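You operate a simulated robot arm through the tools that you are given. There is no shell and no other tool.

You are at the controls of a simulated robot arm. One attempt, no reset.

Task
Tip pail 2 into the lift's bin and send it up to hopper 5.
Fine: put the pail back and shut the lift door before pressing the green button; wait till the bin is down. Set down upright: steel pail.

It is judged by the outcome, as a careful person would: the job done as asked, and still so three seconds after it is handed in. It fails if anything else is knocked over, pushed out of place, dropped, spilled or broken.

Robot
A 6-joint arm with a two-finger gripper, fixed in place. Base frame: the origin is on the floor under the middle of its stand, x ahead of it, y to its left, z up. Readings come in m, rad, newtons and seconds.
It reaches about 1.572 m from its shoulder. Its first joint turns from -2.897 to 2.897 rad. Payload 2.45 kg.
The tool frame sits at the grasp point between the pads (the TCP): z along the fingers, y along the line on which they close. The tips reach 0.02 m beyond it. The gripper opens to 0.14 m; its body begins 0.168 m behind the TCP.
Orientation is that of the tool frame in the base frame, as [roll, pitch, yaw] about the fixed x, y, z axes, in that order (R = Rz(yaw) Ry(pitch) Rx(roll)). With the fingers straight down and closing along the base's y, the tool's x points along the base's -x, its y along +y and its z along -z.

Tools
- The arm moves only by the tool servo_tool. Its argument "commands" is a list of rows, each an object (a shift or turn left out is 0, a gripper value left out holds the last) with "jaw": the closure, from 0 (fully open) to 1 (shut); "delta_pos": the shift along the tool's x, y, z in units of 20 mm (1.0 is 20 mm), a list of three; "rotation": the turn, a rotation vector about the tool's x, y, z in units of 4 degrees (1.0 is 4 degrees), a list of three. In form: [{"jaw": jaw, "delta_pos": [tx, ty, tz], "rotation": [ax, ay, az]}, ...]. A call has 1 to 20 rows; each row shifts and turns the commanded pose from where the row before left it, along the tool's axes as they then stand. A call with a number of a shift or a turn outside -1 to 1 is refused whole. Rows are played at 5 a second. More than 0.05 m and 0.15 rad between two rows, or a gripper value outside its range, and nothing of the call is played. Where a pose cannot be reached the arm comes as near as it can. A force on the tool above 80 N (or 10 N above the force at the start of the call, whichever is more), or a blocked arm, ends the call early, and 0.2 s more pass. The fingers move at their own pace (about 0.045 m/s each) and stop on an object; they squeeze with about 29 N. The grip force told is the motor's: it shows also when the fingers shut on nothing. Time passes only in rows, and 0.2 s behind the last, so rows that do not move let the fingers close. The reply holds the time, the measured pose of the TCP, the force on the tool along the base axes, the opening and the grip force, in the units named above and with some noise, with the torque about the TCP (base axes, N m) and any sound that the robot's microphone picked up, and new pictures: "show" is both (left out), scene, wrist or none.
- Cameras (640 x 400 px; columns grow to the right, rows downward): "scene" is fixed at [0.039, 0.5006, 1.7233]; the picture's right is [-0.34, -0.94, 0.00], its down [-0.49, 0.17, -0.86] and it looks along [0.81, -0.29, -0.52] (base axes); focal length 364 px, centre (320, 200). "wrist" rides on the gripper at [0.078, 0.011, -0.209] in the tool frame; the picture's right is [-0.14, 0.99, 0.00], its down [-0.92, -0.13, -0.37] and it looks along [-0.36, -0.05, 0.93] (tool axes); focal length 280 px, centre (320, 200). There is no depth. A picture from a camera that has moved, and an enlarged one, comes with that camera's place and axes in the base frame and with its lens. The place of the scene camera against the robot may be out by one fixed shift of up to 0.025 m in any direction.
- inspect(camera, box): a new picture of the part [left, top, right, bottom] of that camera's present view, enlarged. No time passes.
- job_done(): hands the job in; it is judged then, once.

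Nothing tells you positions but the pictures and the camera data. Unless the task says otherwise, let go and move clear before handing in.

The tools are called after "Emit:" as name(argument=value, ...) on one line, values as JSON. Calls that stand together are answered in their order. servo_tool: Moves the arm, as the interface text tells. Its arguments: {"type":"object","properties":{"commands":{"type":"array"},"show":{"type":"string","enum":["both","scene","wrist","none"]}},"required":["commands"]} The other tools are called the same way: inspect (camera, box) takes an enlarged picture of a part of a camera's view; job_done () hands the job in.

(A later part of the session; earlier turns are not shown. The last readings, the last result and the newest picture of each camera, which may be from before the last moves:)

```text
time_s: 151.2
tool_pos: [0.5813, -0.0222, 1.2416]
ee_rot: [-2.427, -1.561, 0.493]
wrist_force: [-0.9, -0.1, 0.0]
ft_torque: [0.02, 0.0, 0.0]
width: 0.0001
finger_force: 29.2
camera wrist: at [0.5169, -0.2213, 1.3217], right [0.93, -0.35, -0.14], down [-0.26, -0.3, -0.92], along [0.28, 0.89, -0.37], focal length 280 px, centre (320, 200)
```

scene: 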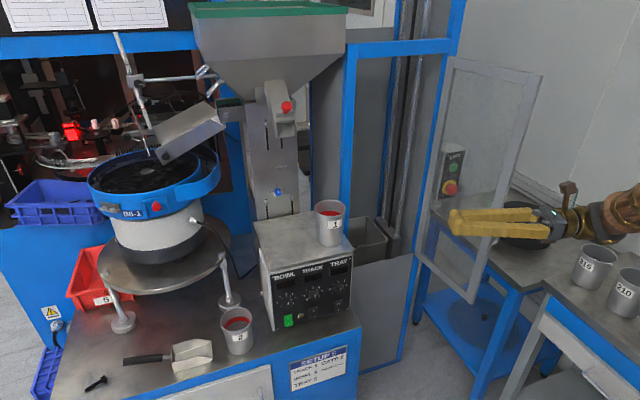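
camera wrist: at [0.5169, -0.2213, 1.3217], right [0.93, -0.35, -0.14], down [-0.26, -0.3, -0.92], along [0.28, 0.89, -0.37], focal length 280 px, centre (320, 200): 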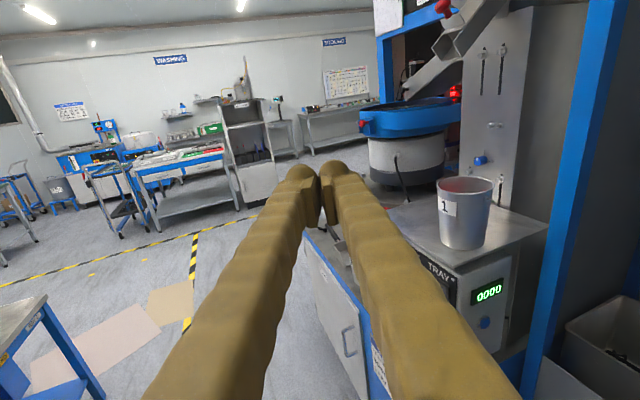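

I can see bolts in the bin at lower right. Now I'll move back past the door's free edge to its outer side, above handle height.

Emit:
servo_tool(commands=[{"jaw": 1.0, "delta_pos": [0, 0.292, -0.99], "rotation": [-0.17, 0, 0]}, {"delta_pos": [0, 0.303, -0.987], "rotation": [-0.17, 0, 0]}, {"delta_pos": [0, 0.315, -0.983], "rotation": [-0.17, 0, 0]}, {"delta_pos": [0, 0.327, -0.979], "rotation": [-0.17, 0, 0]}, {"delta_pos": [0, 0.338, -0.975], "rotation": [-0.17, 0, 0]}, {"delta_pos": [0, 0.35, -0.971], "rotation": [-0.17, 0, 0]}, {"delta_pos": [0, 0.361, -0.967], "rotation": [-0.17, 0, 0]}, {"delta_pos": [0, 0.373, -0.963], "rotation": [-0.17, 0, 0]}, {"delta_pos": [0, 0.384, -0.959], "rotation": [-0.17, 0, 0]}, {"delta_pos": [0, 0.396, -0.955], "rotation": [-0.17, 0, 0]}, {"delta_pos": [0, 0.407, -0.95], "rotation": [-0.17, 0, 0]}, {"delta_pos": [0, 0.418, -0.945], "rotation": [-0.17, 0, 0]}, {"delta_pos": [0, 0.784, -0.64], "rotation": [-0.5, 0, 0]}, {"delta_pos": [0, 0.805, -0.613], "rotation": [-0.5, 0, 0]}, {"delta_pos": [0, 0.826, -0.584], "rotation": [-0.5, 0, 0]}, {"delta_pos": [0, 0.846, -0.555], "rotation": [-0.5, 0, 0]}, {"delta_pos": [0, 0.865, -0.525], "rotation": [-0.5, 0, 0]}, {"delta_pos": [0, 0.883, -0.495], "rotation": [-0.5, 0, 0]}, {"delta_pos": [0, 0.9, -0.463], "rotation": [-0.5, 0, 0]}, {"delta_pos": [0, 0.915, -0.431], "rotation": [-0.5, 0, 0]}], show="both")

```text
time_s: 155.4
tool_pos: [0.62, -0.421, 1.243]
ee_rot: [-2.811, -1.561, 0.453]
wrist_force: [-0.1, 0.1, 0.4]
ft_torque: [0.02, 0.04, 0.0]
width: 0.0
finger_force: 28.5
camera wrist: at [0.4808, -0.5753, 1.323], right [0.7, -0.7, -0.14], down [-0.36, -0.17, -0.92], along [0.62, 0.69, -0.37], focal length 280 px, centre (320, 200)
```

scene: 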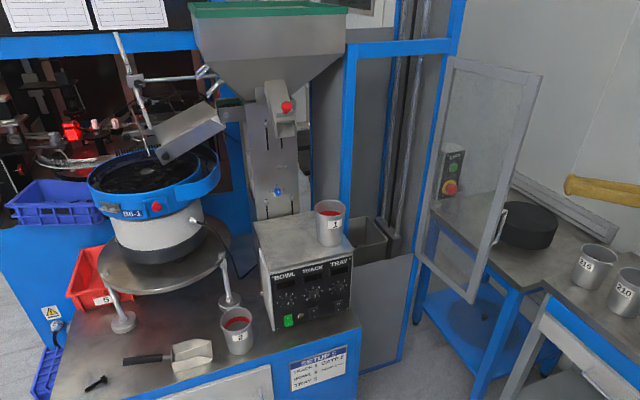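
wrist: 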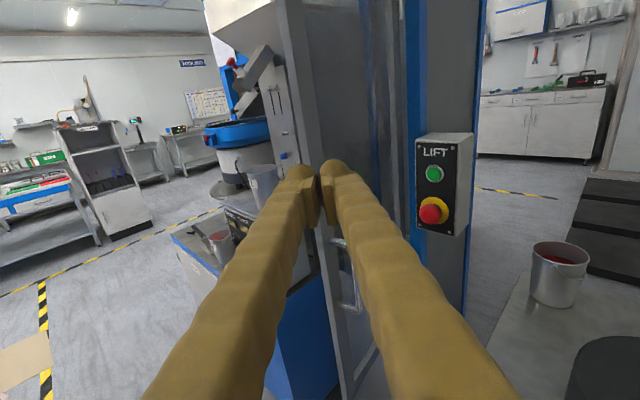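

I'm now on the door's outer side with the handle below me. I'll move up to the door frame near its free edge and make gentle contact.

Emit:
servo_tool(commands=[{"jaw": 1.0, "delta_pos": [0, 0.377, 0.86]}, {"delta_pos": [0, 0.377, 0.86]}, {"delta_pos": [0, 0.377, 0.86]}, {"delta_pos": [0, 0.377, 0.86]}, {"delta_pos": [0, 0.377, 0.86]}, {"delta_pos": [0, 0.377, 0.86]}, {"delta_pos": [0, -0.35, 0.39]}, {"delta_pos": [0, -0.35, 0.39]}, {"delta_pos": [0, -0.35, 0.39]}, {"delta_pos": [0, -0.35, 0.39]}, {"delta_pos": [0, -0.35, 0.39]}, {"delta_pos": [0, -0.35, 0.39]}], show="both")

```text
time_s: 158.0
tool_pos: [0.7295, -0.3176, 1.2425]
ee_rot: [-2.855, -1.563, 0.499]
wrist_force: [0.4, 0.0, 0.2]
ft_torque: [0.0, 0.0, -0.02]
width: 0.0
finger_force: 28.9
camera wrist: at [0.5894, -0.471, 1.3219], right [0.7, -0.7, -0.14], down [-0.36, -0.17, -0.92], along [0.62, 0.69, -0.37], focal length 280 px, centre (320, 200)
```

scene: 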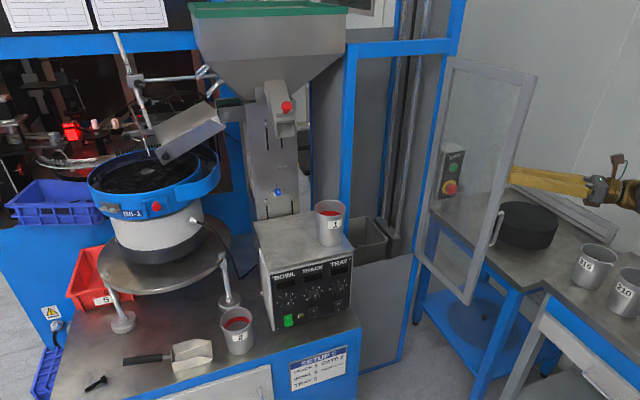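
wrist: 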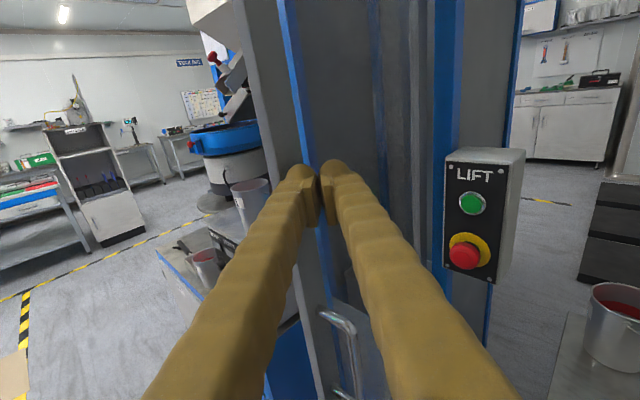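

Contact made and the door has begun to move. I'll push it gently along its arc.

Emit:
servo_tool(commands=[{"jaw": 1.0, "delta_pos": [0, -0.544, 0.502], "rotation": [-0.15, 0, 0]}, {"delta_pos": [0, -0.544, 0.502], "rotation": [-0.15, 0, 0]}, {"delta_pos": [0, -0.544, 0.502], "rotation": [-0.15, 0, 0]}, {"delta_pos": [0, -0.544, 0.502], "rotation": [-0.15, 0, 0]}, {"delta_pos": [0, -0.544, 0.502], "rotation": [-0.15, 0, 0]}, {"delta_pos": [0, -0.405, 0.575], "rotation": [-0.2, 0, 0]}, {"delta_pos": [0, -0.405, 0.575], "rotation": [-0.2, 0, 0]}, {"delta_pos": [0, -0.405, 0.575], "rotation": [-0.2, 0, 0]}, {"delta_pos": [0, -0.405, 0.575], "rotation": [-0.2, 0, 0]}, {"delta_pos": [0, -0.405, 0.575], "rotation": [-0.2, 0, 0]}], show="both")

```text
time_s: 160.2
tool_pos: [0.745, -0.1743, 1.2413]
ee_rot: [-2.982, -1.563, 0.502]
wrist_force: [0.7, 0.0, 0.1]
ft_torque: [0.0, 0.0, -0.01]
width: 0.0001
finger_force: 28.8
camera wrist: at [0.5871, -0.3106, 1.3211], right [0.61, -0.78, -0.14], down [-0.38, -0.13, -0.92], along [0.7, 0.61, -0.37], focal length 280 px, centre (320, 200)
```

scene: 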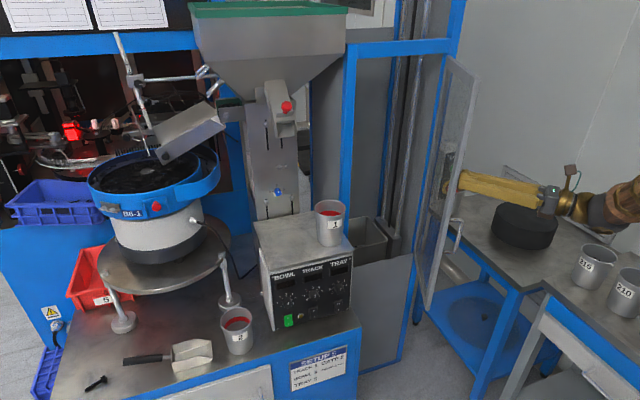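
wrist: 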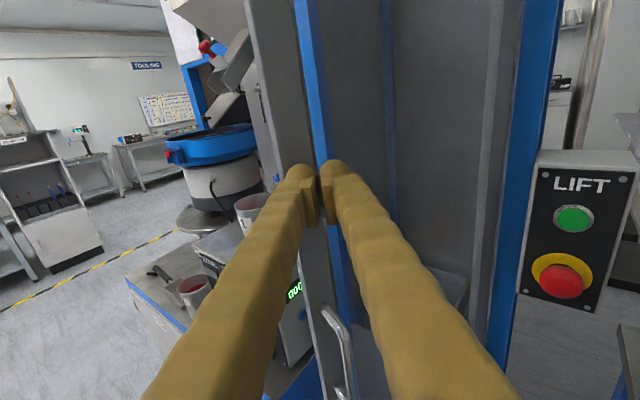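

The door is closing smoothly, now at about 65°. Continuing along the arc.

Emit:
servo_tool(commands=[{"jaw": 1.0, "delta_pos": [0, -0.285, 0.628], "rotation": [-0.2, 0, 0]}, {"delta_pos": [0, -0.285, 0.628], "rotation": [-0.2, 0, 0]}, {"delta_pos": [0, -0.285, 0.628], "rotation": [-0.2, 0, 0]}, {"delta_pos": [0, -0.285, 0.628], "rotation": [-0.2, 0, 0]}, {"delta_pos": [0, -0.285, 0.628], "rotation": [-0.2, 0, 0]}, {"delta_pos": [0, -0.167, 0.676], "rotation": [-0.2, 0, 0]}, {"delta_pos": [0, -0.167, 0.676], "rotation": [-0.2, 0, 0]}, {"delta_pos": [0, -0.167, 0.676], "rotation": [-0.2, 0, 0]}, {"delta_pos": [0, -0.167, 0.676], "rotation": [-0.2, 0, 0]}, {"delta_pos": [0, -0.167, 0.676], "rotation": [-0.2, 0, 0]}], show="both")

```text
time_s: 162.4
tool_pos: [0.8278, -0.0636, 1.2412]
ee_rot: [-3.067, -1.562, 0.45]
wrist_force: [-0.8, 0.0, 0.3]
ft_torque: [-0.02, 0.01, 0.0]
width: 0.0002
finger_force: 28.5
camera wrist: at [0.6518, -0.1767, 1.3204], right [0.49, -0.86, -0.14], down [-0.39, -0.08, -0.92], along [0.78, 0.51, -0.37], focal length 280 px, centre (320, 200)
```

scene: 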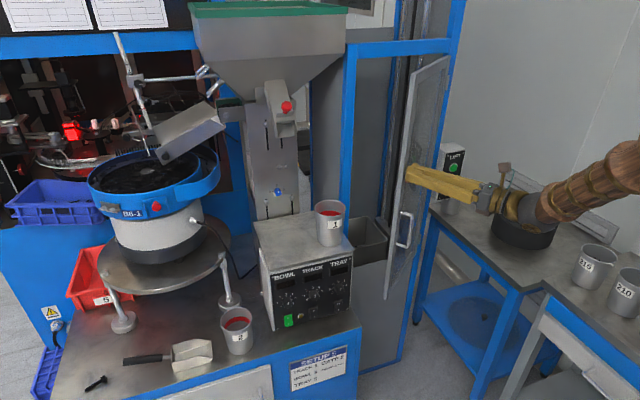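
wrist: 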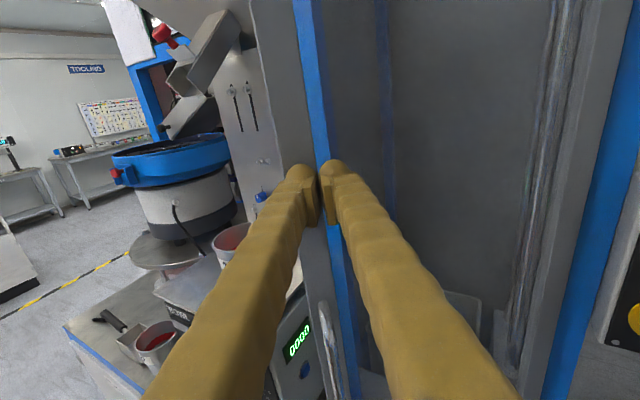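

Working well; the door is at about 35°. I'll continue toward closed.

Emit:
servo_tool(commands=[{"jaw": 1.0, "delta_pos": [0, -0.049, 0.697], "rotation": [-0.25, 0, 0]}, {"delta_pos": [0, -0.049, 0.697], "rotation": [-0.25, 0, 0]}, {"delta_pos": [0, -0.049, 0.697], "rotation": [-0.25, 0, 0]}, {"delta_pos": [0, -0.049, 0.697], "rotation": [-0.25, 0, 0]}, {"delta_pos": [0, -0.049, 0.697], "rotation": [-0.25, 0, 0]}, {"delta_pos": [0, 0.047, 0.543], "rotation": [-0.25, 0, 0]}, {"delta_pos": [0, 0.047, 0.543], "rotation": [-0.25, 0, 0]}, {"delta_pos": [0, 0.047, 0.543], "rotation": [-0.25, 0, 0]}, {"delta_pos": [0, 0.047, 0.543], "rotation": [-0.25, 0, 0]}], show="both")

```text
time_s: 164.4
tool_pos: [0.9275, -0.0131, 1.2399]
ee_rot: [3.052, -1.562, 0.454]
wrist_force: [0.1, 0.8, -0.2]
ft_torque: [-0.02, 0.01, 0.01]
width: 0.0
finger_force: 29.3
camera wrist: at [0.7364, -0.0971, 1.319], right [0.35, -0.93, -0.14], down [-0.4, -0.02, -0.92], along [0.85, 0.38, -0.37], focal length 280 px, centre (320, 200)
```

scene: 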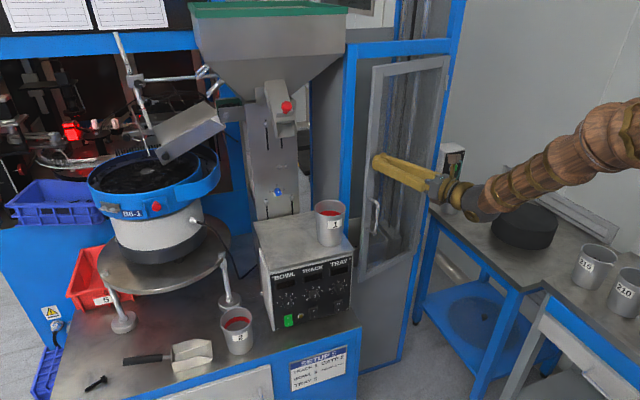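
wrist: 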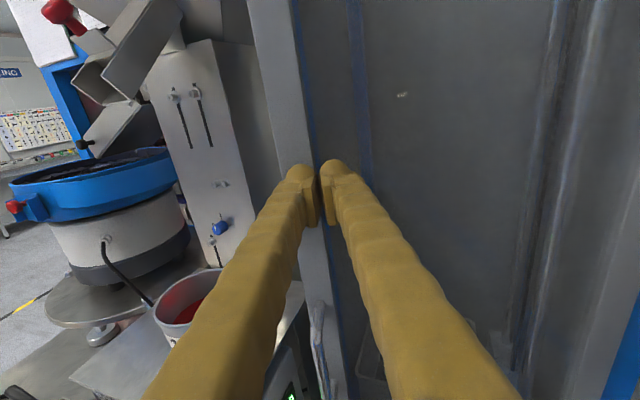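

About 10° left. I'll close slowly and watch the force for the stop.

Emit:
servo_tool(commands=[{"jaw": 1.0, "delta_pos": [0, 0.09, 0.28], "rotation": [-0.08, 0, 0]}, {"delta_pos": [0, 0.09, 0.28], "rotation": [-0.08, 0, 0]}, {"delta_pos": [0, 0.09, 0.28], "rotation": [-0.08, 0, 0]}, {"delta_pos": [0, 0.09, 0.28], "rotation": [-0.08, 0, 0]}, {"delta_pos": [0, 0.09, 0.28], "rotation": [-0.08, 0, 0]}, {"delta_pos": [0, 0.09, 0.28], "rotation": [-0.08, 0, 0]}], show="none")

Emit:
servo_tool(commands=[{"jaw": 1.0, "delta_pos": [0, 0.05, 0.15]}, {"delta_pos": [0, 0.05, 0.15]}, {"delta_pos": [0, 0.05, 0.15]}], show="both")

```text
time_s: 165.8
tool_pos: [0.9635, -0.0113, 1.2388]
ee_rot: [3.038, -1.561, 0.437]
wrist_force: [-0.1, 0.8, 0.1]
ft_torque: [-0.02, 0.02, -0.03]
width: 0.0001
finger_force: 29.1
```

```text
time_s: 166.6
tool_pos: [0.9725, -0.0127, 1.2375]
ee_rot: [2.995, -1.562, 0.48]
wrist_force: [-0.2, -0.3, 0.4]
ft_torque: [0.01, -0.02, 0.02]
width: 0.0001
finger_force: 29.1
camera wrist: at [0.7786, -0.089, 1.3186], right [0.32, -0.94, -0.14], down [-0.4, 0.0, -0.92], along [0.86, 0.35, -0.37], focal length 280 px, centre (320, 200)
```

scene: 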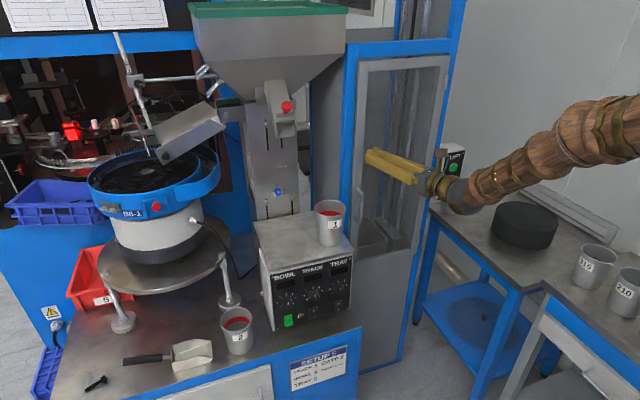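
wrist: 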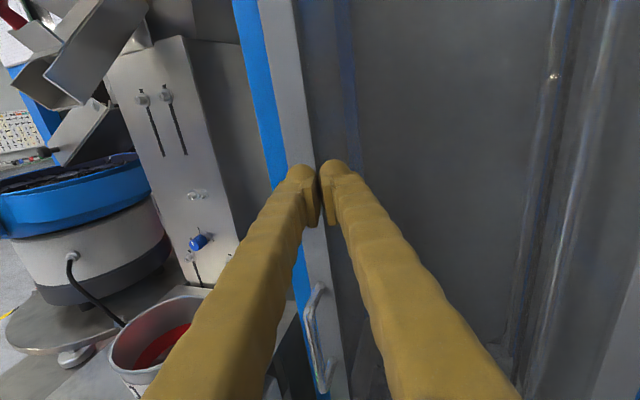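

Nearly flush. Continuing in small steps until I feel the stop.

Emit:
servo_tool(commands=[{"jaw": 1.0, "delta_pos": [0, 0.04, 0.12]}, {"delta_pos": [0, 0.04, 0.12]}, {"delta_pos": [0, 0.04, 0.12]}], show="none")

Emit:
servo_tool(commands=[{"jaw": 1.0, "delta_pos": [0, 0.04, 0.12]}, {"delta_pos": [0, 0.04, 0.12]}], show="none")

Emit:
servo_tool(commands=[{"jaw": 1.0, "delta_pos": [0, 0.04, 0.12]}, {"delta_pos": [0, 0, 0]}], show="both")

```text
time_s: 167.4
tool_pos: [0.981, -0.0121, 1.2375]
ee_rot: [3.011, -1.56, 0.464]
wrist_force: [0.1, -0.3, -0.1]
ft_torque: [-0.02, 0.03, 0.01]
width: 0.0001
finger_force: 28.8
```

```text
time_s: 168.0
tool_pos: [0.9858, -0.0118, 1.2377]
ee_rot: [2.984, -1.564, 0.494]
wrist_force: [-0.9, 0.2, -0.3]
ft_torque: [-0.04, -0.01, 0.01]
width: 0.0001
finger_force: 29.1
```

```text
time_s: 168.6
tool_pos: [0.9865, -0.0121, 1.2388]
ee_rot: [2.985, -1.562, 0.486]
wrist_force: [0.4, 0.1, 0.4]
ft_torque: [-0.01, 0.04, 0.01]
width: 0.0
finger_force: 28.9
camera wrist: at [0.794, -0.0891, 1.3186], right [0.32, -0.94, -0.14], down [-0.4, 0.0, -0.92], along [0.86, 0.35, -0.37], focal length 280 px, centre (320, 200)
```

scene: 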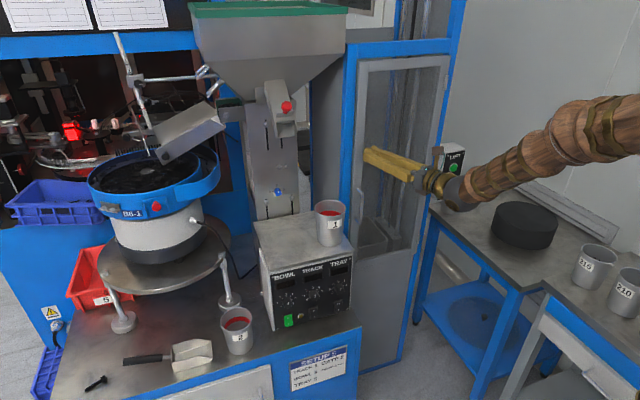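
wrist: 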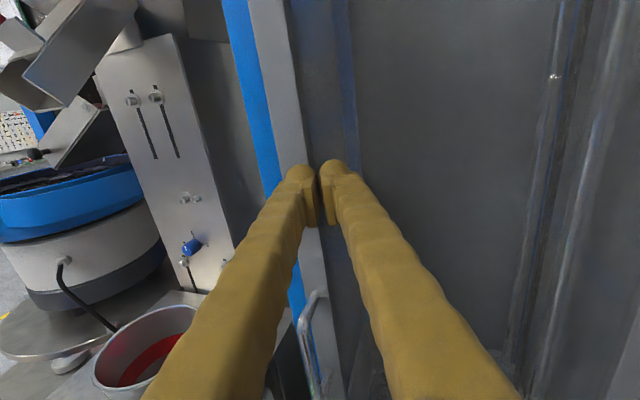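

Emit:
inspect(camera="scene", box=[160, 0, 480, 200])

Emit:
inspect(camera="scene", box=[330, 140, 470, 270])

```text
2.00 times, centred on (320, 100) of scene
camera zoom: at [0.039, 0.5006, 1.7233], right [-0.34, -0.94, 0.0], down [-0.49, 0.17, -0.86], along [0.81, -0.29, -0.52], focal length 728 px, centre (320, 400)
```

zoom: 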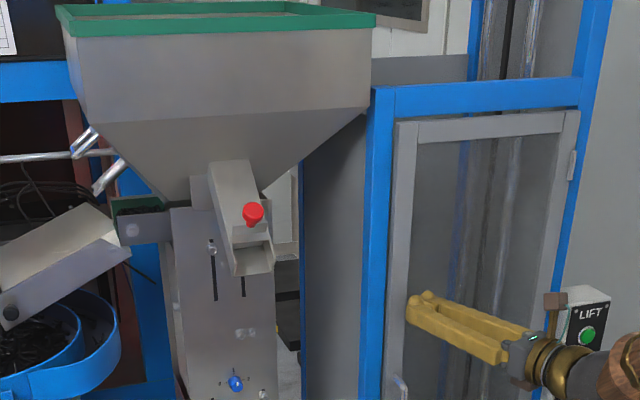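

```text
3.08 times, centred on (400, 205) of scene
camera zoom: at [0.039, 0.5006, 1.7233], right [-0.34, -0.94, 0.0], down [-0.49, 0.17, -0.86], along [0.81, -0.29, -0.52], focal length 1120 px, centre (74, 185)
```

zoom: 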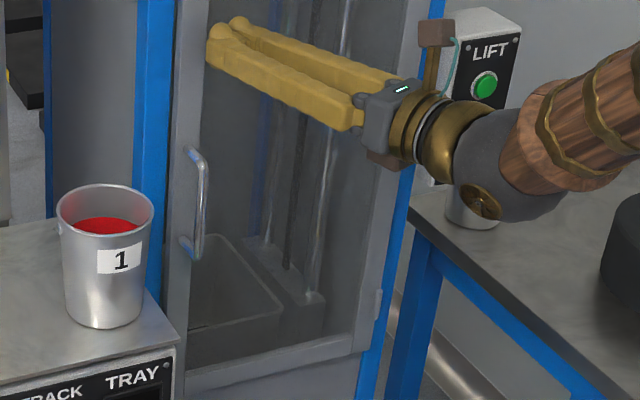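

The door looks the same as when it was closed at the start. I'll press a little more to confirm it's seated.

Emit:
servo_tool(commands=[{"jaw": 1.0, "delta_pos": [0, 0.04, 0.12]}, {"delta_pos": [0, 0.04, 0.12]}, {"delta_pos": [0, 0, 0]}], show="none")

Emit:
servo_tool(commands=[{"jaw": 1.0, "delta_pos": [0, 0.03, 0.1]}, {"delta_pos": [0, 0, 0]}], show="none")

```text
time_s: 169.4
tool_pos: [0.9931, -0.0127, 1.2382]
ee_rot: [2.997, -1.562, 0.476]
wrist_force: [-0.5, 0.0, 0.5]
ft_torque: [-0.03, 0.0, 0.01]
width: 0.0
finger_force: 29.3
```

```text
time_s: 170.0
tool_pos: [0.9947, -0.0112, 1.2386]
ee_rot: [3.008, -1.562, 0.467]
wrist_force: [0.5, 0.3, -0.7]
ft_torque: [-0.02, -0.02, -0.03]
width: 0.0001
finger_force: 29.5
```

Emit:
servo_tool(commands=[{"jaw": 1.0, "delta_pos": [0, 0.04, 0.12]}, {"delta_pos": [0, 0.04, 0.12]}, {"delta_pos": [0, 0, 0]}], show="none")

Emit:
servo_tool(commands=[{"jaw": 1.0, "delta_pos": [0, 0.04, 0.12]}, {"delta_pos": [0, 0.04, 0.12]}, {"delta_pos": [0, 0, 0]}], show="both")

```text
time_s: 170.8
tool_pos: [0.9995, -0.0101, 1.2387]
ee_rot: [3.018, -1.563, 0.456]
wrist_force: [-0.1, -0.4, -0.5]
ft_torque: [0.0, -0.01, 0.01]
width: 0.0001
finger_force: 29.2
```

```text
time_s: 171.4
tool_pos: [1.0011, -0.0121, 1.2386]
ee_rot: [2.98, -1.562, 0.496]
wrist_force: [-37.6, -2.8, 5.4]
ft_torque: [0.03, -0.28, -0.29]
width: 0.0001
finger_force: 29.2
stopped in row 3: the force on the tool passed its limit at 91 N (the readings are from after the stop); the commanded pose is now the measured one
camera wrist: at [0.8076, -0.089, 1.3187], right [0.32, -0.94, -0.14], down [-0.4, 0.0, -0.92], along [0.86, 0.35, -0.37], focal length 280 px, centre (320, 200)
```

scene: 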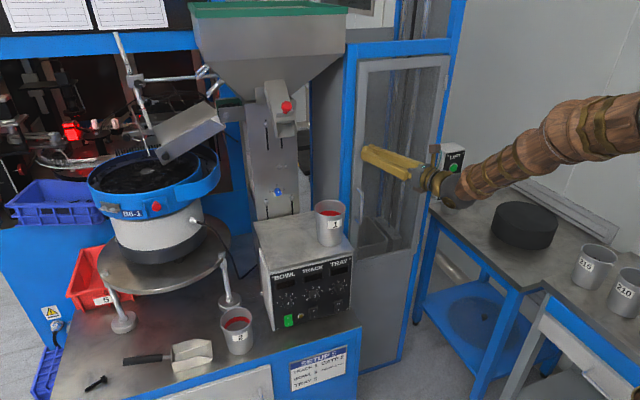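
wrist: 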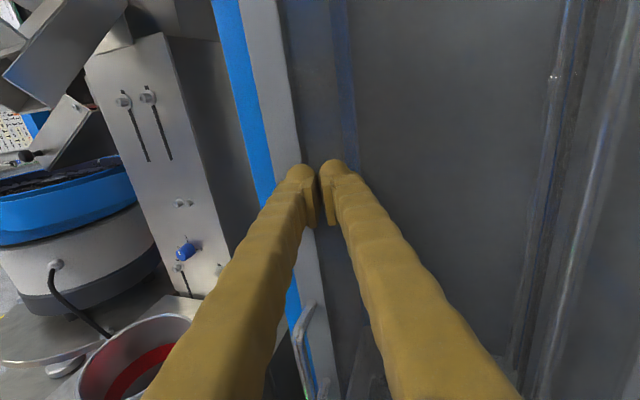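

The door is seated firmly against its stop, so it's shut. Now I'll back off and move across to face the green button.

Emit:
servo_tool(commands=[{"jaw": 1.0, "delta_pos": [0, 0, -0.6]}, {"delta_pos": [0, 0, -1]}, {"delta_pos": [0, 0, -1]}, {"delta_pos": [0, 0, -1]}, {"delta_pos": [0, 0, -1]}, {"delta_pos": [0, 0, -1]}, {"delta_pos": [0, 0, -0.6]}], show="scene")

Emit:
servo_tool(commands=[{"jaw": 1.0, "delta_pos": [-0.333, 0.894, -0.374], "rotation": [-0.28, 0, 0]}, {"delta_pos": [-0.333, 0.9, -0.355], "rotation": [-0.28, 0, 0]}, {"delta_pos": [-0.333, 0.905, -0.336], "rotation": [-0.28, 0, 0]}, {"delta_pos": [-0.333, 0.91, -0.317], "rotation": [-0.28, 0, 0]}, {"delta_pos": [-0.333, 0.915, -0.297], "rotation": [-0.28, 0, 0]}, {"delta_pos": [-0.333, 0.92, -0.278], "rotation": [-0.28, 0, 0]}, {"delta_pos": [-0.333, 0.925, -0.259], "rotation": [-0.28, 0, 0]}, {"delta_pos": [-0.333, 0.93, -0.24], "rotation": [-0.28, 0, 0]}, {"delta_pos": [-0.333, 0.935, -0.22], "rotation": [-0.28, 0, 0]}, {"delta_pos": [-0.333, 0.94, -0.2], "rotation": [-0.28, 0, 0]}, {"delta_pos": [-0.333, 0.945, -0.181], "rotation": [-0.28, 0, 0]}, {"delta_pos": [-0.333, 0.95, -0.162], "rotation": [-0.28, 0, 0]}, {"delta_pos": [-0.333, 0.955, -0.142], "rotation": [-0.28, 0, 0]}], show="both")

```text
time_s: 173.0
tool_pos: [0.8842, -0.0515, 1.2396]
ee_rot: [3.039, -1.561, 0.436]
wrist_force: [0.5, 0.5, 0.5]
ft_torque: [0.02, -0.01, -0.01]
width: 0.0
finger_force: 29.6
```

scene: 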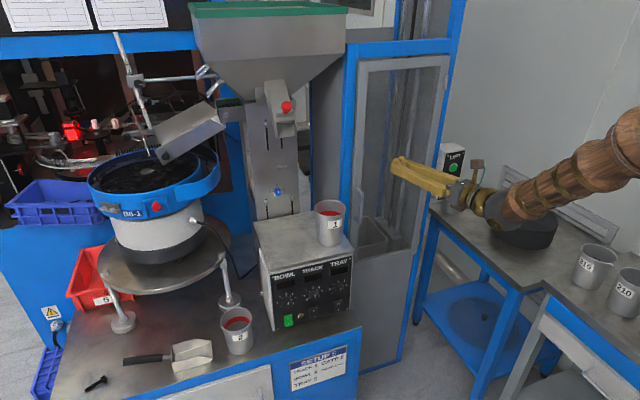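

```text
time_s: 175.8
tool_pos: [0.8709, -0.3027, 1.1525]
ee_rot: [2.763, -1.561, 0.458]
wrist_force: [0.0, 0.1, 0.1]
ft_torque: [0.0, -0.01, 0.01]
width: 0.0
finger_force: 29.0
camera wrist: at [0.6627, -0.3281, 1.2331], right [0.08, -0.99, -0.13], down [-0.39, 0.09, -0.92], along [0.92, 0.12, -0.37], focal length 280 px, centre (320, 200)
```

scene: 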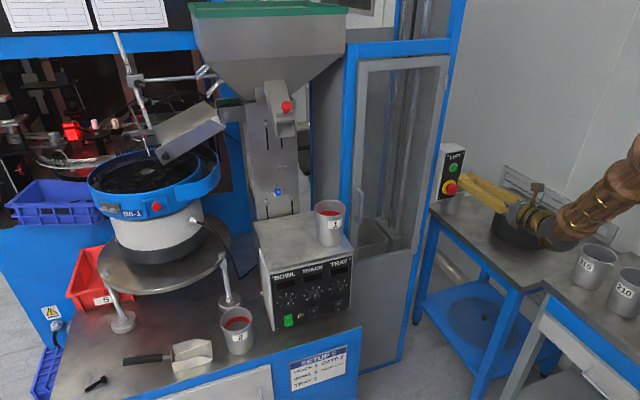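
wrist: 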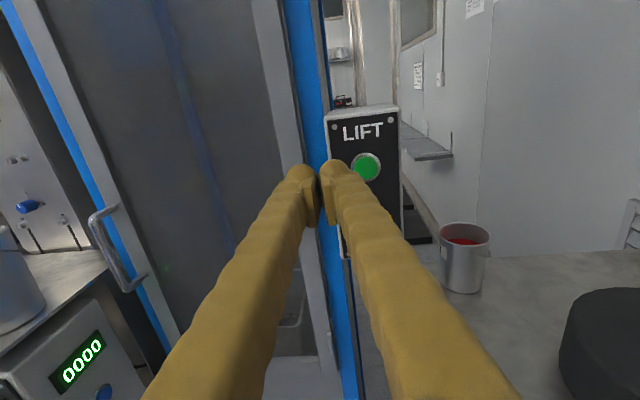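

The green button is at about (0.996, -0.346, 1.136), with the red stop a good 7–8 cm below it. I'll align with the button and come in close.

Emit:
servo_tool(commands=[{"jaw": 1.0, "delta_pos": [-0.28, 0.89, 0]}, {"delta_pos": [-0.28, 0.89, 0]}, {"delta_pos": [-0.27, 0.88, 0]}, {"delta_pos": [0, 0, 1]}, {"delta_pos": [0, 0, 1]}, {"delta_pos": [0, 0, 1]}], show="both")

Emit:
inspect(camera="scene", box=[400, 110, 520, 230])

Emit:
inspect(camera="wrist", box=[240, 80, 420, 260])

```text
time_s: 177.2
tool_pos: [0.9349, -0.3509, 1.1363]
ee_rot: [2.8, -1.561, 0.422]
wrist_force: [0.0, 0.3, -0.7]
ft_torque: [0.01, 0.04, 0.0]
width: 0.0
finger_force: 28.8
camera wrist: at [0.728, -0.3769, 1.2166], right [0.08, -0.99, -0.13], down [-0.39, 0.09, -0.92], along [0.92, 0.12, -0.37], focal length 280 px, centre (320, 200)
```

scene: 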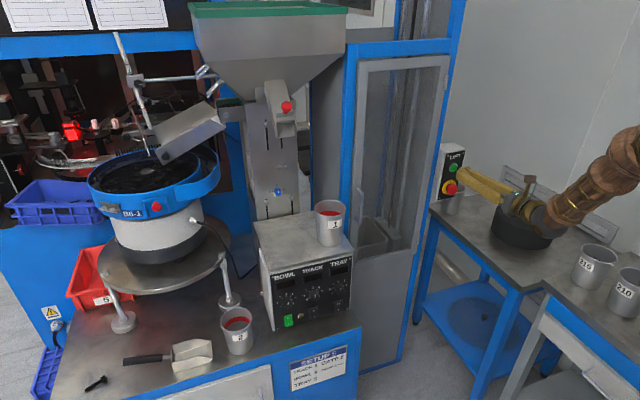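
wrist: 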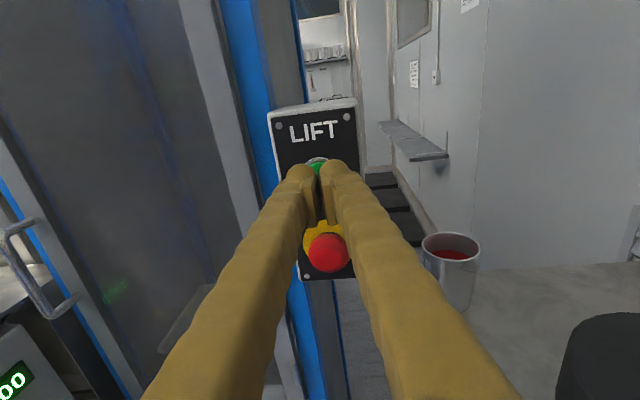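

```text
3.33 times, centred on (460, 170) of scene
camera zoom: at [0.039, 0.5006, 1.7233], right [-0.34, -0.94, 0.0], down [-0.49, 0.17, -0.86], along [0.81, -0.29, -0.52], focal length 1213 px, centre (-147, 300)
```

zoom: 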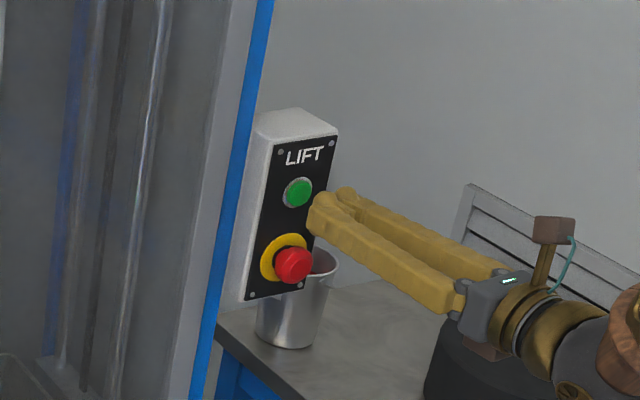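

```text
2.22 times, centred on (330, 170) of wrist
camera zoom: at [0.728, -0.3769, 1.2166], right [0.08, -0.99, -0.13], down [-0.39, 0.09, -0.92], along [0.92, 0.12, -0.37], focal length 623 px, centre (298, 267)
```

zoom: 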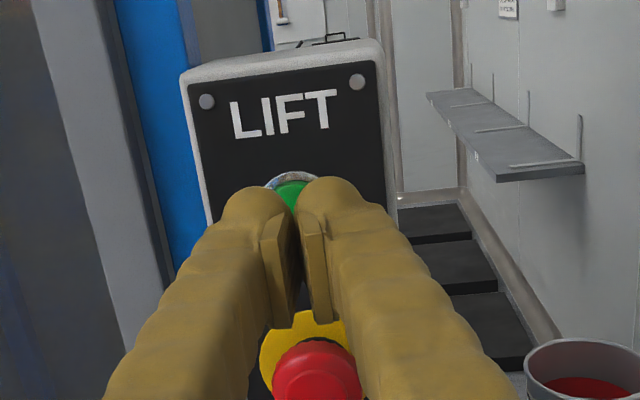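

The two fingertip lobes straddle the button at the seam, so I'll shift right about 13 mm to press with the left fingertip alone, then approach slowly.

Emit:
servo_tool(commands=[{"jaw": 1.0, "delta_pos": [0.08, 0.35, 0]}, {"delta_pos": [0, 0.32, 0]}, {"delta_pos": [0, 0, 0.6]}, {"delta_pos": [0, 0, 0.4]}, {"delta_pos": [0, 0, 0.2]}], show="both")

Emit:
inspect(camera="wrist", box=[240, 80, 420, 260])

Emit:
inspect(camera="scene", box=[420, 130, 500, 210])

```text
time_s: 178.4
tool_pos: [0.9597, -0.3622, 1.1381]
ee_rot: [2.769, -1.559, 0.453]
wrist_force: [-0.8, -0.4, -0.8]
ft_torque: [0.04, -0.01, -0.01]
width: 0.0
finger_force: 29.1
camera wrist: at [0.7524, -0.3886, 1.2179], right [0.08, -0.99, -0.13], down [-0.39, 0.09, -0.92], along [0.92, 0.12, -0.37], focal length 280 px, centre (320, 200)
```

scene: 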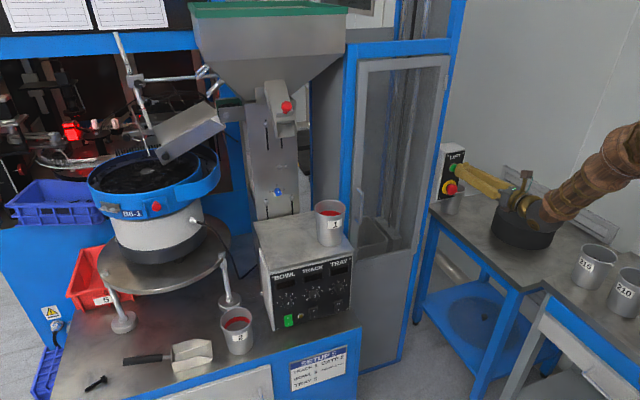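
wrist: 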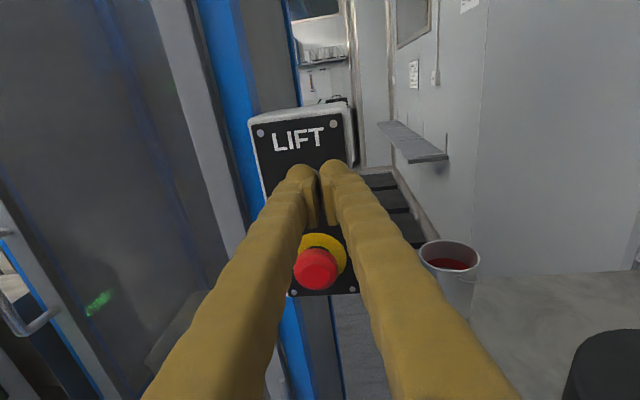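

```text
2.22 times, centred on (330, 170) of wrist
camera zoom: at [0.7524, -0.3886, 1.2179], right [0.08, -0.99, -0.13], down [-0.39, 0.09, -0.92], along [0.92, 0.12, -0.37], focal length 623 px, centre (298, 267)
```

zoom: 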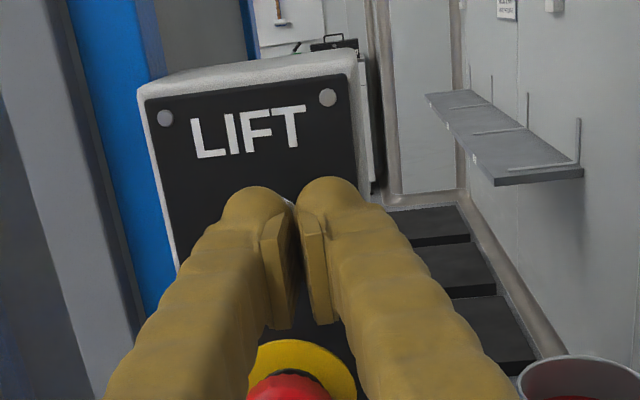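

```text
5.00 times, centred on (460, 170) of scene
camera zoom: at [0.039, 0.5006, 1.7233], right [-0.34, -0.94, 0.0], down [-0.49, 0.17, -0.86], along [0.81, -0.29, -0.52], focal length 1820 px, centre (-380, 350)
```

zoom: 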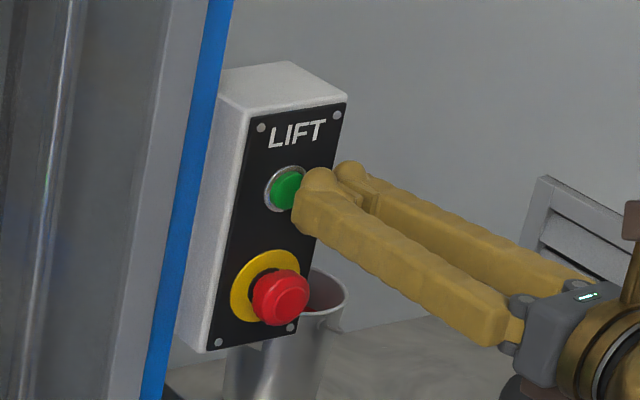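

The left fingertip is lined up with the green button, with the red stop well below. Pressing in small steps.

Emit:
servo_tool(commands=[{"jaw": 1.0, "delta_pos": [0, 0, 0.2]}, {"delta_pos": [0, 0, 0.15]}, {"delta_pos": [0, 0, 0.15]}], show="none")

```text
time_s: 179.2
tool_pos: [0.9705, -0.361, 1.1387]
ee_rot: [2.82, -1.56, 0.401]
wrist_force: [0.1, 0.4, 1.3]
ft_torque: [-0.02, 0.04, 0.01]
width: 0.0001
finger_force: 28.9
```

Emit:
servo_tool(commands=[{"jaw": 1.0, "delta_pos": [0, 0, 0.12]}, {"delta_pos": [0, 0, 0.12]}], show="none")

Emit:
servo_tool(commands=[{"jaw": 1.0, "delta_pos": [0, 0, 0.12]}, {"delta_pos": [0, 0, 0.12]}], show="scene")

```text
time_s: 179.8
tool_pos: [0.9734, -0.3619, 1.1372]
ee_rot: [2.801, -1.559, 0.419]
wrist_force: [-4.7, -0.7, -1.4]
ft_torque: [-0.02, 0.0, 0.01]
width: 0.0
finger_force: 28.7
heard: click
```

```text
time_s: 180.4
tool_pos: [0.9765, -0.3608, 1.1374]
ee_rot: [2.839, -1.56, 0.38]
wrist_force: [-36.4, 5.9, 7.6]
ft_torque: [0.01, -0.18, 0.47]
width: 0.0002
finger_force: 29.3
stopped in row 2: the force on the tool passed its limit at 91 N (the readings are from after the stop); the commanded pose is now the measured one
```

scene: 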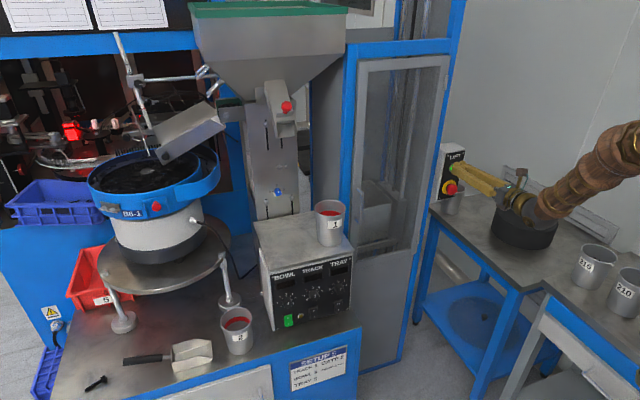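

I heard a click and the bin is already rising. I'll back off the button and watch the lift.

Emit:
servo_tool(commands=[{"jaw": 1.0, "delta_pos": [0, 0, -0.6]}, {"delta_pos": [0, 0, -1]}, {"delta_pos": [0, 0, -1]}, {"delta_pos": [0, 0, -1]}, {"delta_pos": [0, 0, -1]}], show="scene")

Emit:
servo_tool(commands=[{"jaw": 1.0}, {"jaw": 1.0}, {"jaw": 1.0}, {"jaw": 1.0}, {"jaw": 1.0}, {"jaw": 1.0}, {"jaw": 1.0}, {"jaw": 1.0}, {"jaw": 1.0}, {"jaw": 1.0}], show="scene")

```text
time_s: 181.6
tool_pos: [0.8843, -0.3684, 1.1378]
ee_rot: [2.872, -1.56, 0.35]
wrist_force: [-0.1, 0.7, -0.4]
ft_torque: [0.02, 0.01, 0.02]
width: 0.0
finger_force: 28.7
```

scene: 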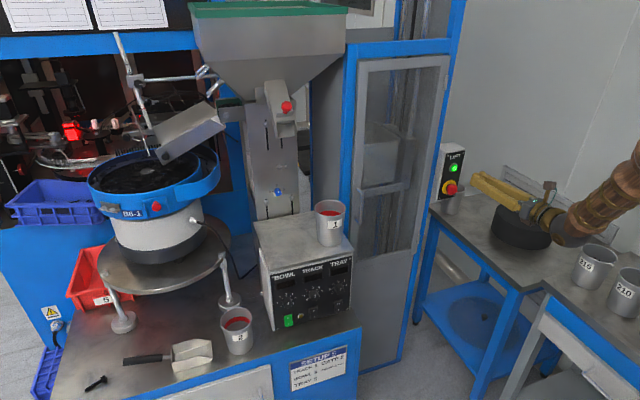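

```text
time_s: 183.8
tool_pos: [0.8839, -0.3687, 1.1386]
ee_rot: [2.876, -1.558, 0.344]
wrist_force: [0.0, -0.1, 0.1]
ft_torque: [-0.01, 0.01, -0.01]
width: 0.0
finger_force: 29.1
```

scene: 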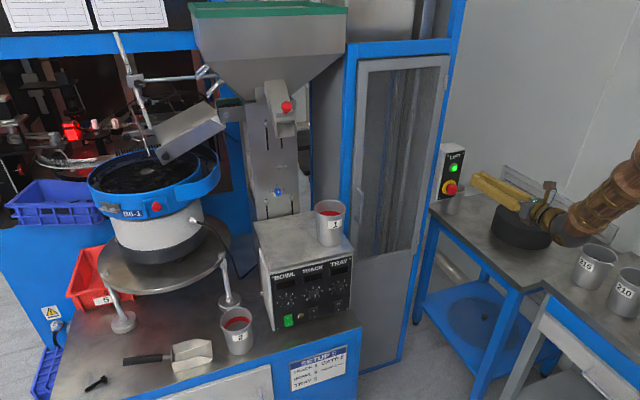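

The bin has reached the top by the hopper and the green lamp is lit. I'll keep waiting for it to tip and come back down.

Emit:
servo_tool(commands=[{"jaw": 1.0}, {"jaw": 1.0}, {"jaw": 1.0}, {"jaw": 1.0}, {"jaw": 1.0}, {"jaw": 1.0}, {"jaw": 1.0}, {"jaw": 1.0}, {"jaw": 1.0}, {"jaw": 1.0}, {"jaw": 1.0}, {"jaw": 1.0}, {"jaw": 1.0}, {"jaw": 1.0}, {"jaw": 1.0}], show="scene")

Emit:
servo_tool(commands=[{"jaw": 1.0}, {"jaw": 1.0}, {"jaw": 1.0}, {"jaw": 1.0}, {"jaw": 1.0}, {"jaw": 1.0}, {"jaw": 1.0}, {"jaw": 1.0}, {"jaw": 1.0}, {"jaw": 1.0}, {"jaw": 1.0}, {"jaw": 1.0}, {"jaw": 1.0}, {"jaw": 1.0}, {"jaw": 1.0}], show="scene")

```text
time_s: 187.0
tool_pos: [0.8827, -0.3684, 1.138]
ee_rot: [2.878, -1.56, 0.342]
wrist_force: [-0.4, -0.3, -0.4]
ft_torque: [0.0, 0.0, 0.0]
width: 0.0
finger_force: 28.8
```

scene: 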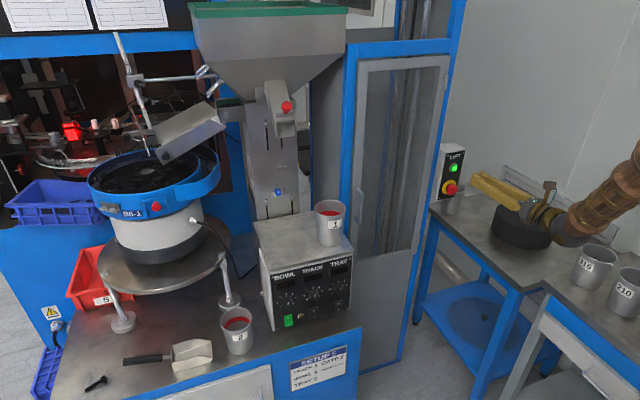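

```text
time_s: 190.2
tool_pos: [0.8844, -0.3688, 1.1373]
ee_rot: [2.877, -1.561, 0.343]
wrist_force: [0.3, 0.4, 0.3]
ft_torque: [0.03, 0.0, -0.01]
width: 0.0003
finger_force: 28.9
```

scene: 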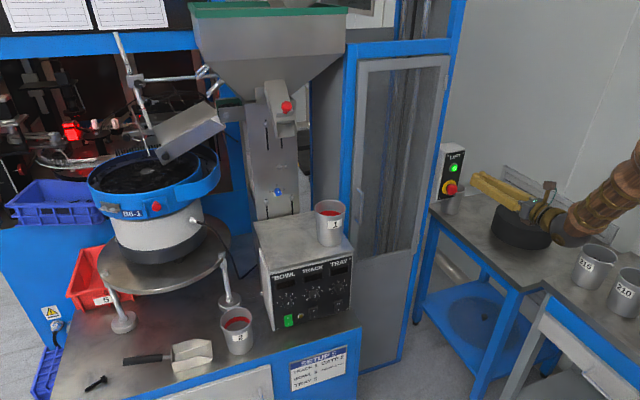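

The bin is out of view at the top, and the lamp is still on. Waiting longer.

Emit:
servo_tool(commands=[{"jaw": 1.0}, {"jaw": 1.0}, {"jaw": 1.0}, {"jaw": 1.0}, {"jaw": 1.0}, {"jaw": 1.0}, {"jaw": 1.0}, {"jaw": 1.0}, {"jaw": 1.0}, {"jaw": 1.0}, {"jaw": 1.0}, {"jaw": 1.0}, {"jaw": 1.0}, {"jaw": 1.0}, {"jaw": 1.0}, {"jaw": 1.0}, {"jaw": 1.0}, {"jaw": 1.0}, {"jaw": 1.0}, {"jaw": 1.0}], show="scene")

Emit:
inspect(camera="scene", box=[180, 0, 480, 190])

```text
time_s: 194.4
tool_pos: [0.8848, -0.3685, 1.1368]
ee_rot: [2.877, -1.561, 0.343]
wrist_force: [0.6, 0.1, 0.0]
ft_torque: [0.01, 0.01, 0.0]
width: 0.0
finger_force: 29.3
```

scene: 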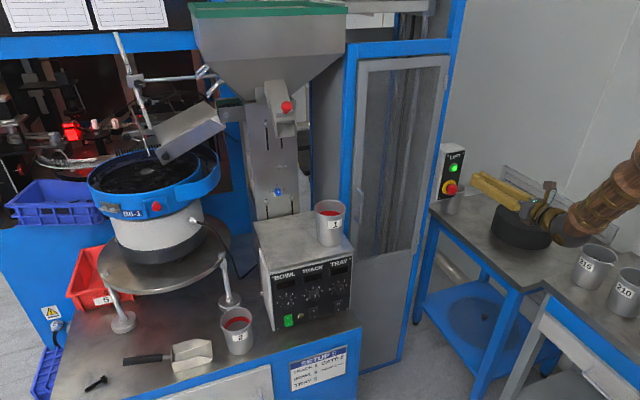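

```text
2.11 times, centred on (330, 95) of scene
camera zoom: at [0.039, 0.5006, 1.7233], right [-0.34, -0.94, 0.0], down [-0.49, 0.17, -0.86], along [0.81, -0.29, -0.52], focal length 766 px, centre (299, 421)
```

zoom: 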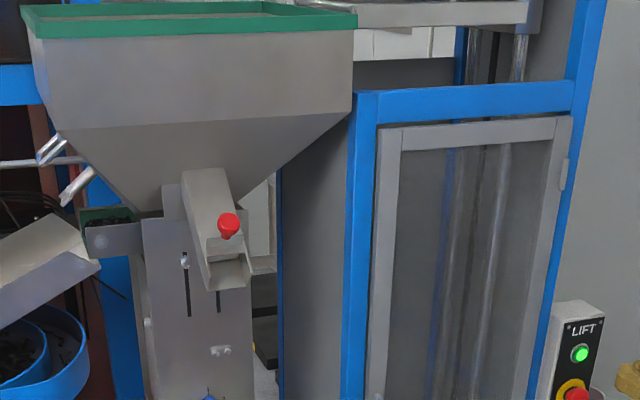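

Part of the lift carriage is showing at the top again. Waiting for it to come down.

Emit:
servo_tool(commands=[{"jaw": 1.0}, {"jaw": 1.0}, {"jaw": 1.0}, {"jaw": 1.0}, {"jaw": 1.0}, {"jaw": 1.0}, {"jaw": 1.0}, {"jaw": 1.0}, {"jaw": 1.0}, {"jaw": 1.0}, {"jaw": 1.0}, {"jaw": 1.0}, {"jaw": 1.0}, {"jaw": 1.0}, {"jaw": 1.0}], show="scene")

Emit:
servo_tool(commands=[{"jaw": 1.0}, {"jaw": 1.0}, {"jaw": 1.0}, {"jaw": 1.0}, {"jaw": 1.0}, {"jaw": 1.0}, {"jaw": 1.0}, {"jaw": 1.0}, {"jaw": 1.0}, {"jaw": 1.0}, {"jaw": 1.0}, {"jaw": 1.0}, {"jaw": 1.0}, {"jaw": 1.0}, {"jaw": 1.0}], show="scene")

```text
time_s: 197.6
tool_pos: [0.8853, -0.3682, 1.139]
ee_rot: [2.876, -1.56, 0.342]
wrist_force: [-0.5, 0.2, 0.5]
ft_torque: [0.01, 0.0, 0.0]
width: 0.0
finger_force: 28.7
```

scene: 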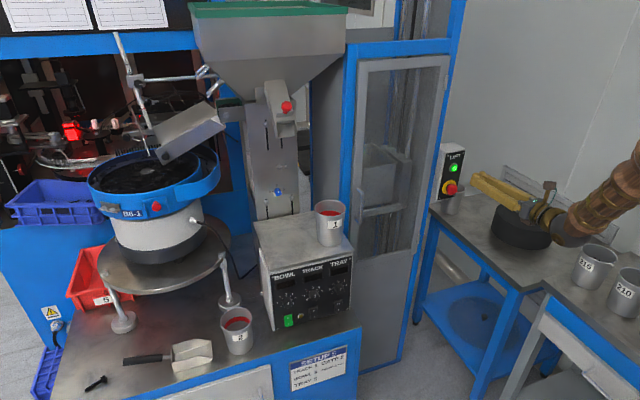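

```text
time_s: 200.8
tool_pos: [0.8852, -0.3677, 1.1374]
ee_rot: [2.877, -1.56, 0.343]
wrist_force: [-1.1, 0.8, -0.2]
ft_torque: [0.0, -0.01, -0.01]
width: 0.0
finger_force: 29.3
```

scene: 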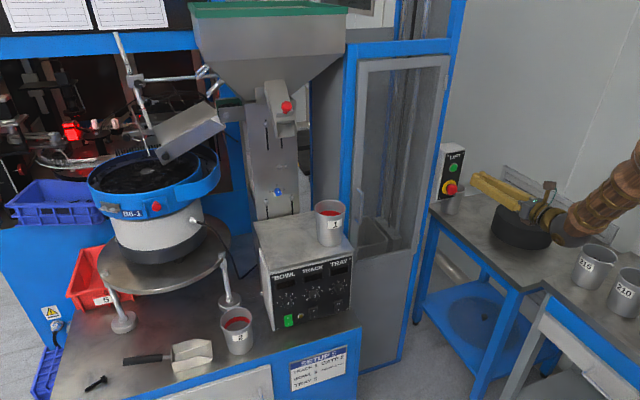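

The bin is back down and the lamp is off. I'll check whether the bin is empty and that everything else is in place.

Emit:
inspect(camera="scene", box=[340, 180, 440, 270])

Emit:
inspect(camera="scene", box=[420, 120, 640, 330])

Emit:
inspect(camera="scene", box=[180, 180, 380, 380])

Emit:
inspect(camera="scene", box=[180, 0, 360, 110])

```text
4.44 times, centred on (390, 225) of scene
camera zoom: at [0.039, 0.5006, 1.7233], right [-0.34, -0.94, 0.0], down [-0.49, 0.17, -0.86], along [0.81, -0.29, -0.52], focal length 1618 px, centre (9, 89)
```

zoom: 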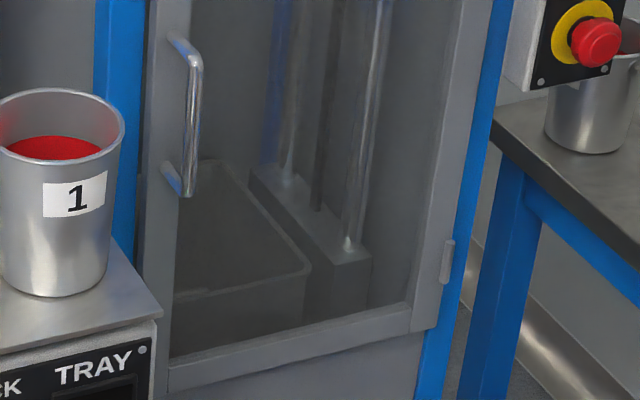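

```text
1.90 times, centred on (530, 225) of scene
camera zoom: at [0.039, 0.5006, 1.7233], right [-0.34, -0.94, 0.0], down [-0.49, 0.17, -0.86], along [0.81, -0.29, -0.52], focal length 693 px, centre (-80, 152)
```

zoom: 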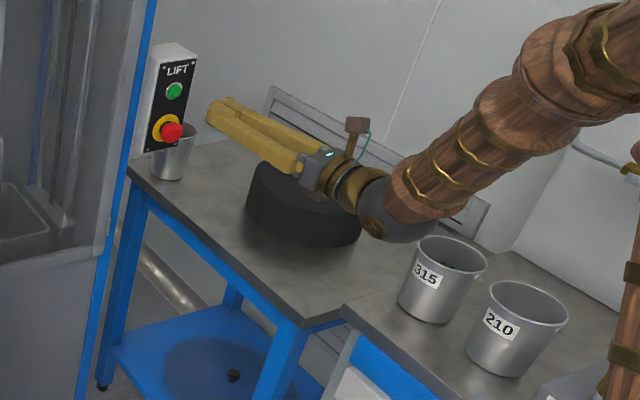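

```text
2.00 times, centred on (280, 280) of scene
camera zoom: at [0.039, 0.5006, 1.7233], right [-0.34, -0.94, 0.0], down [-0.49, 0.17, -0.86], along [0.81, -0.29, -0.52], focal length 728 px, centre (400, 40)
```

zoom: 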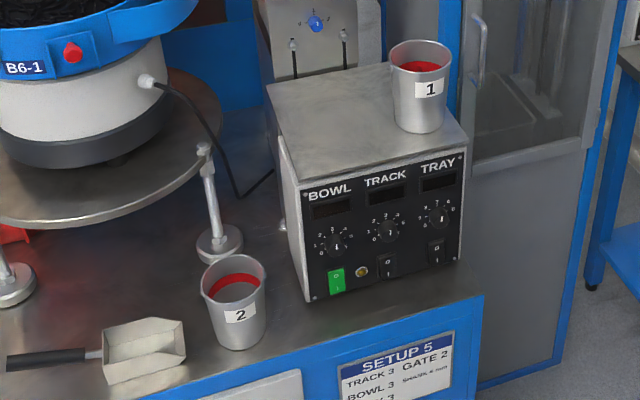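

```text
3.56 times, centred on (270, 55) of scene
camera zoom: at [0.039, 0.5006, 1.7233], right [-0.34, -0.94, 0.0], down [-0.49, 0.17, -0.86], along [0.81, -0.29, -0.52], focal length 1294 px, centre (498, 716)
```

zoom: 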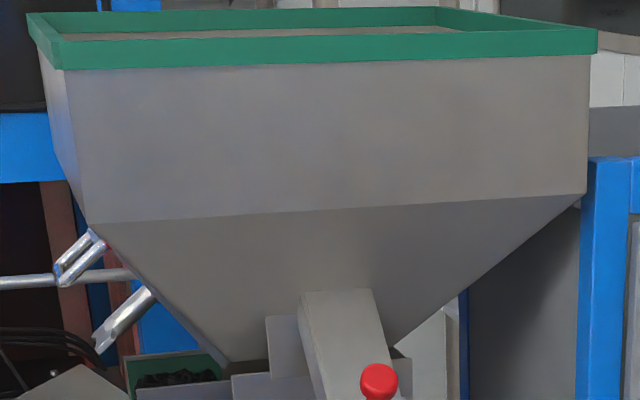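

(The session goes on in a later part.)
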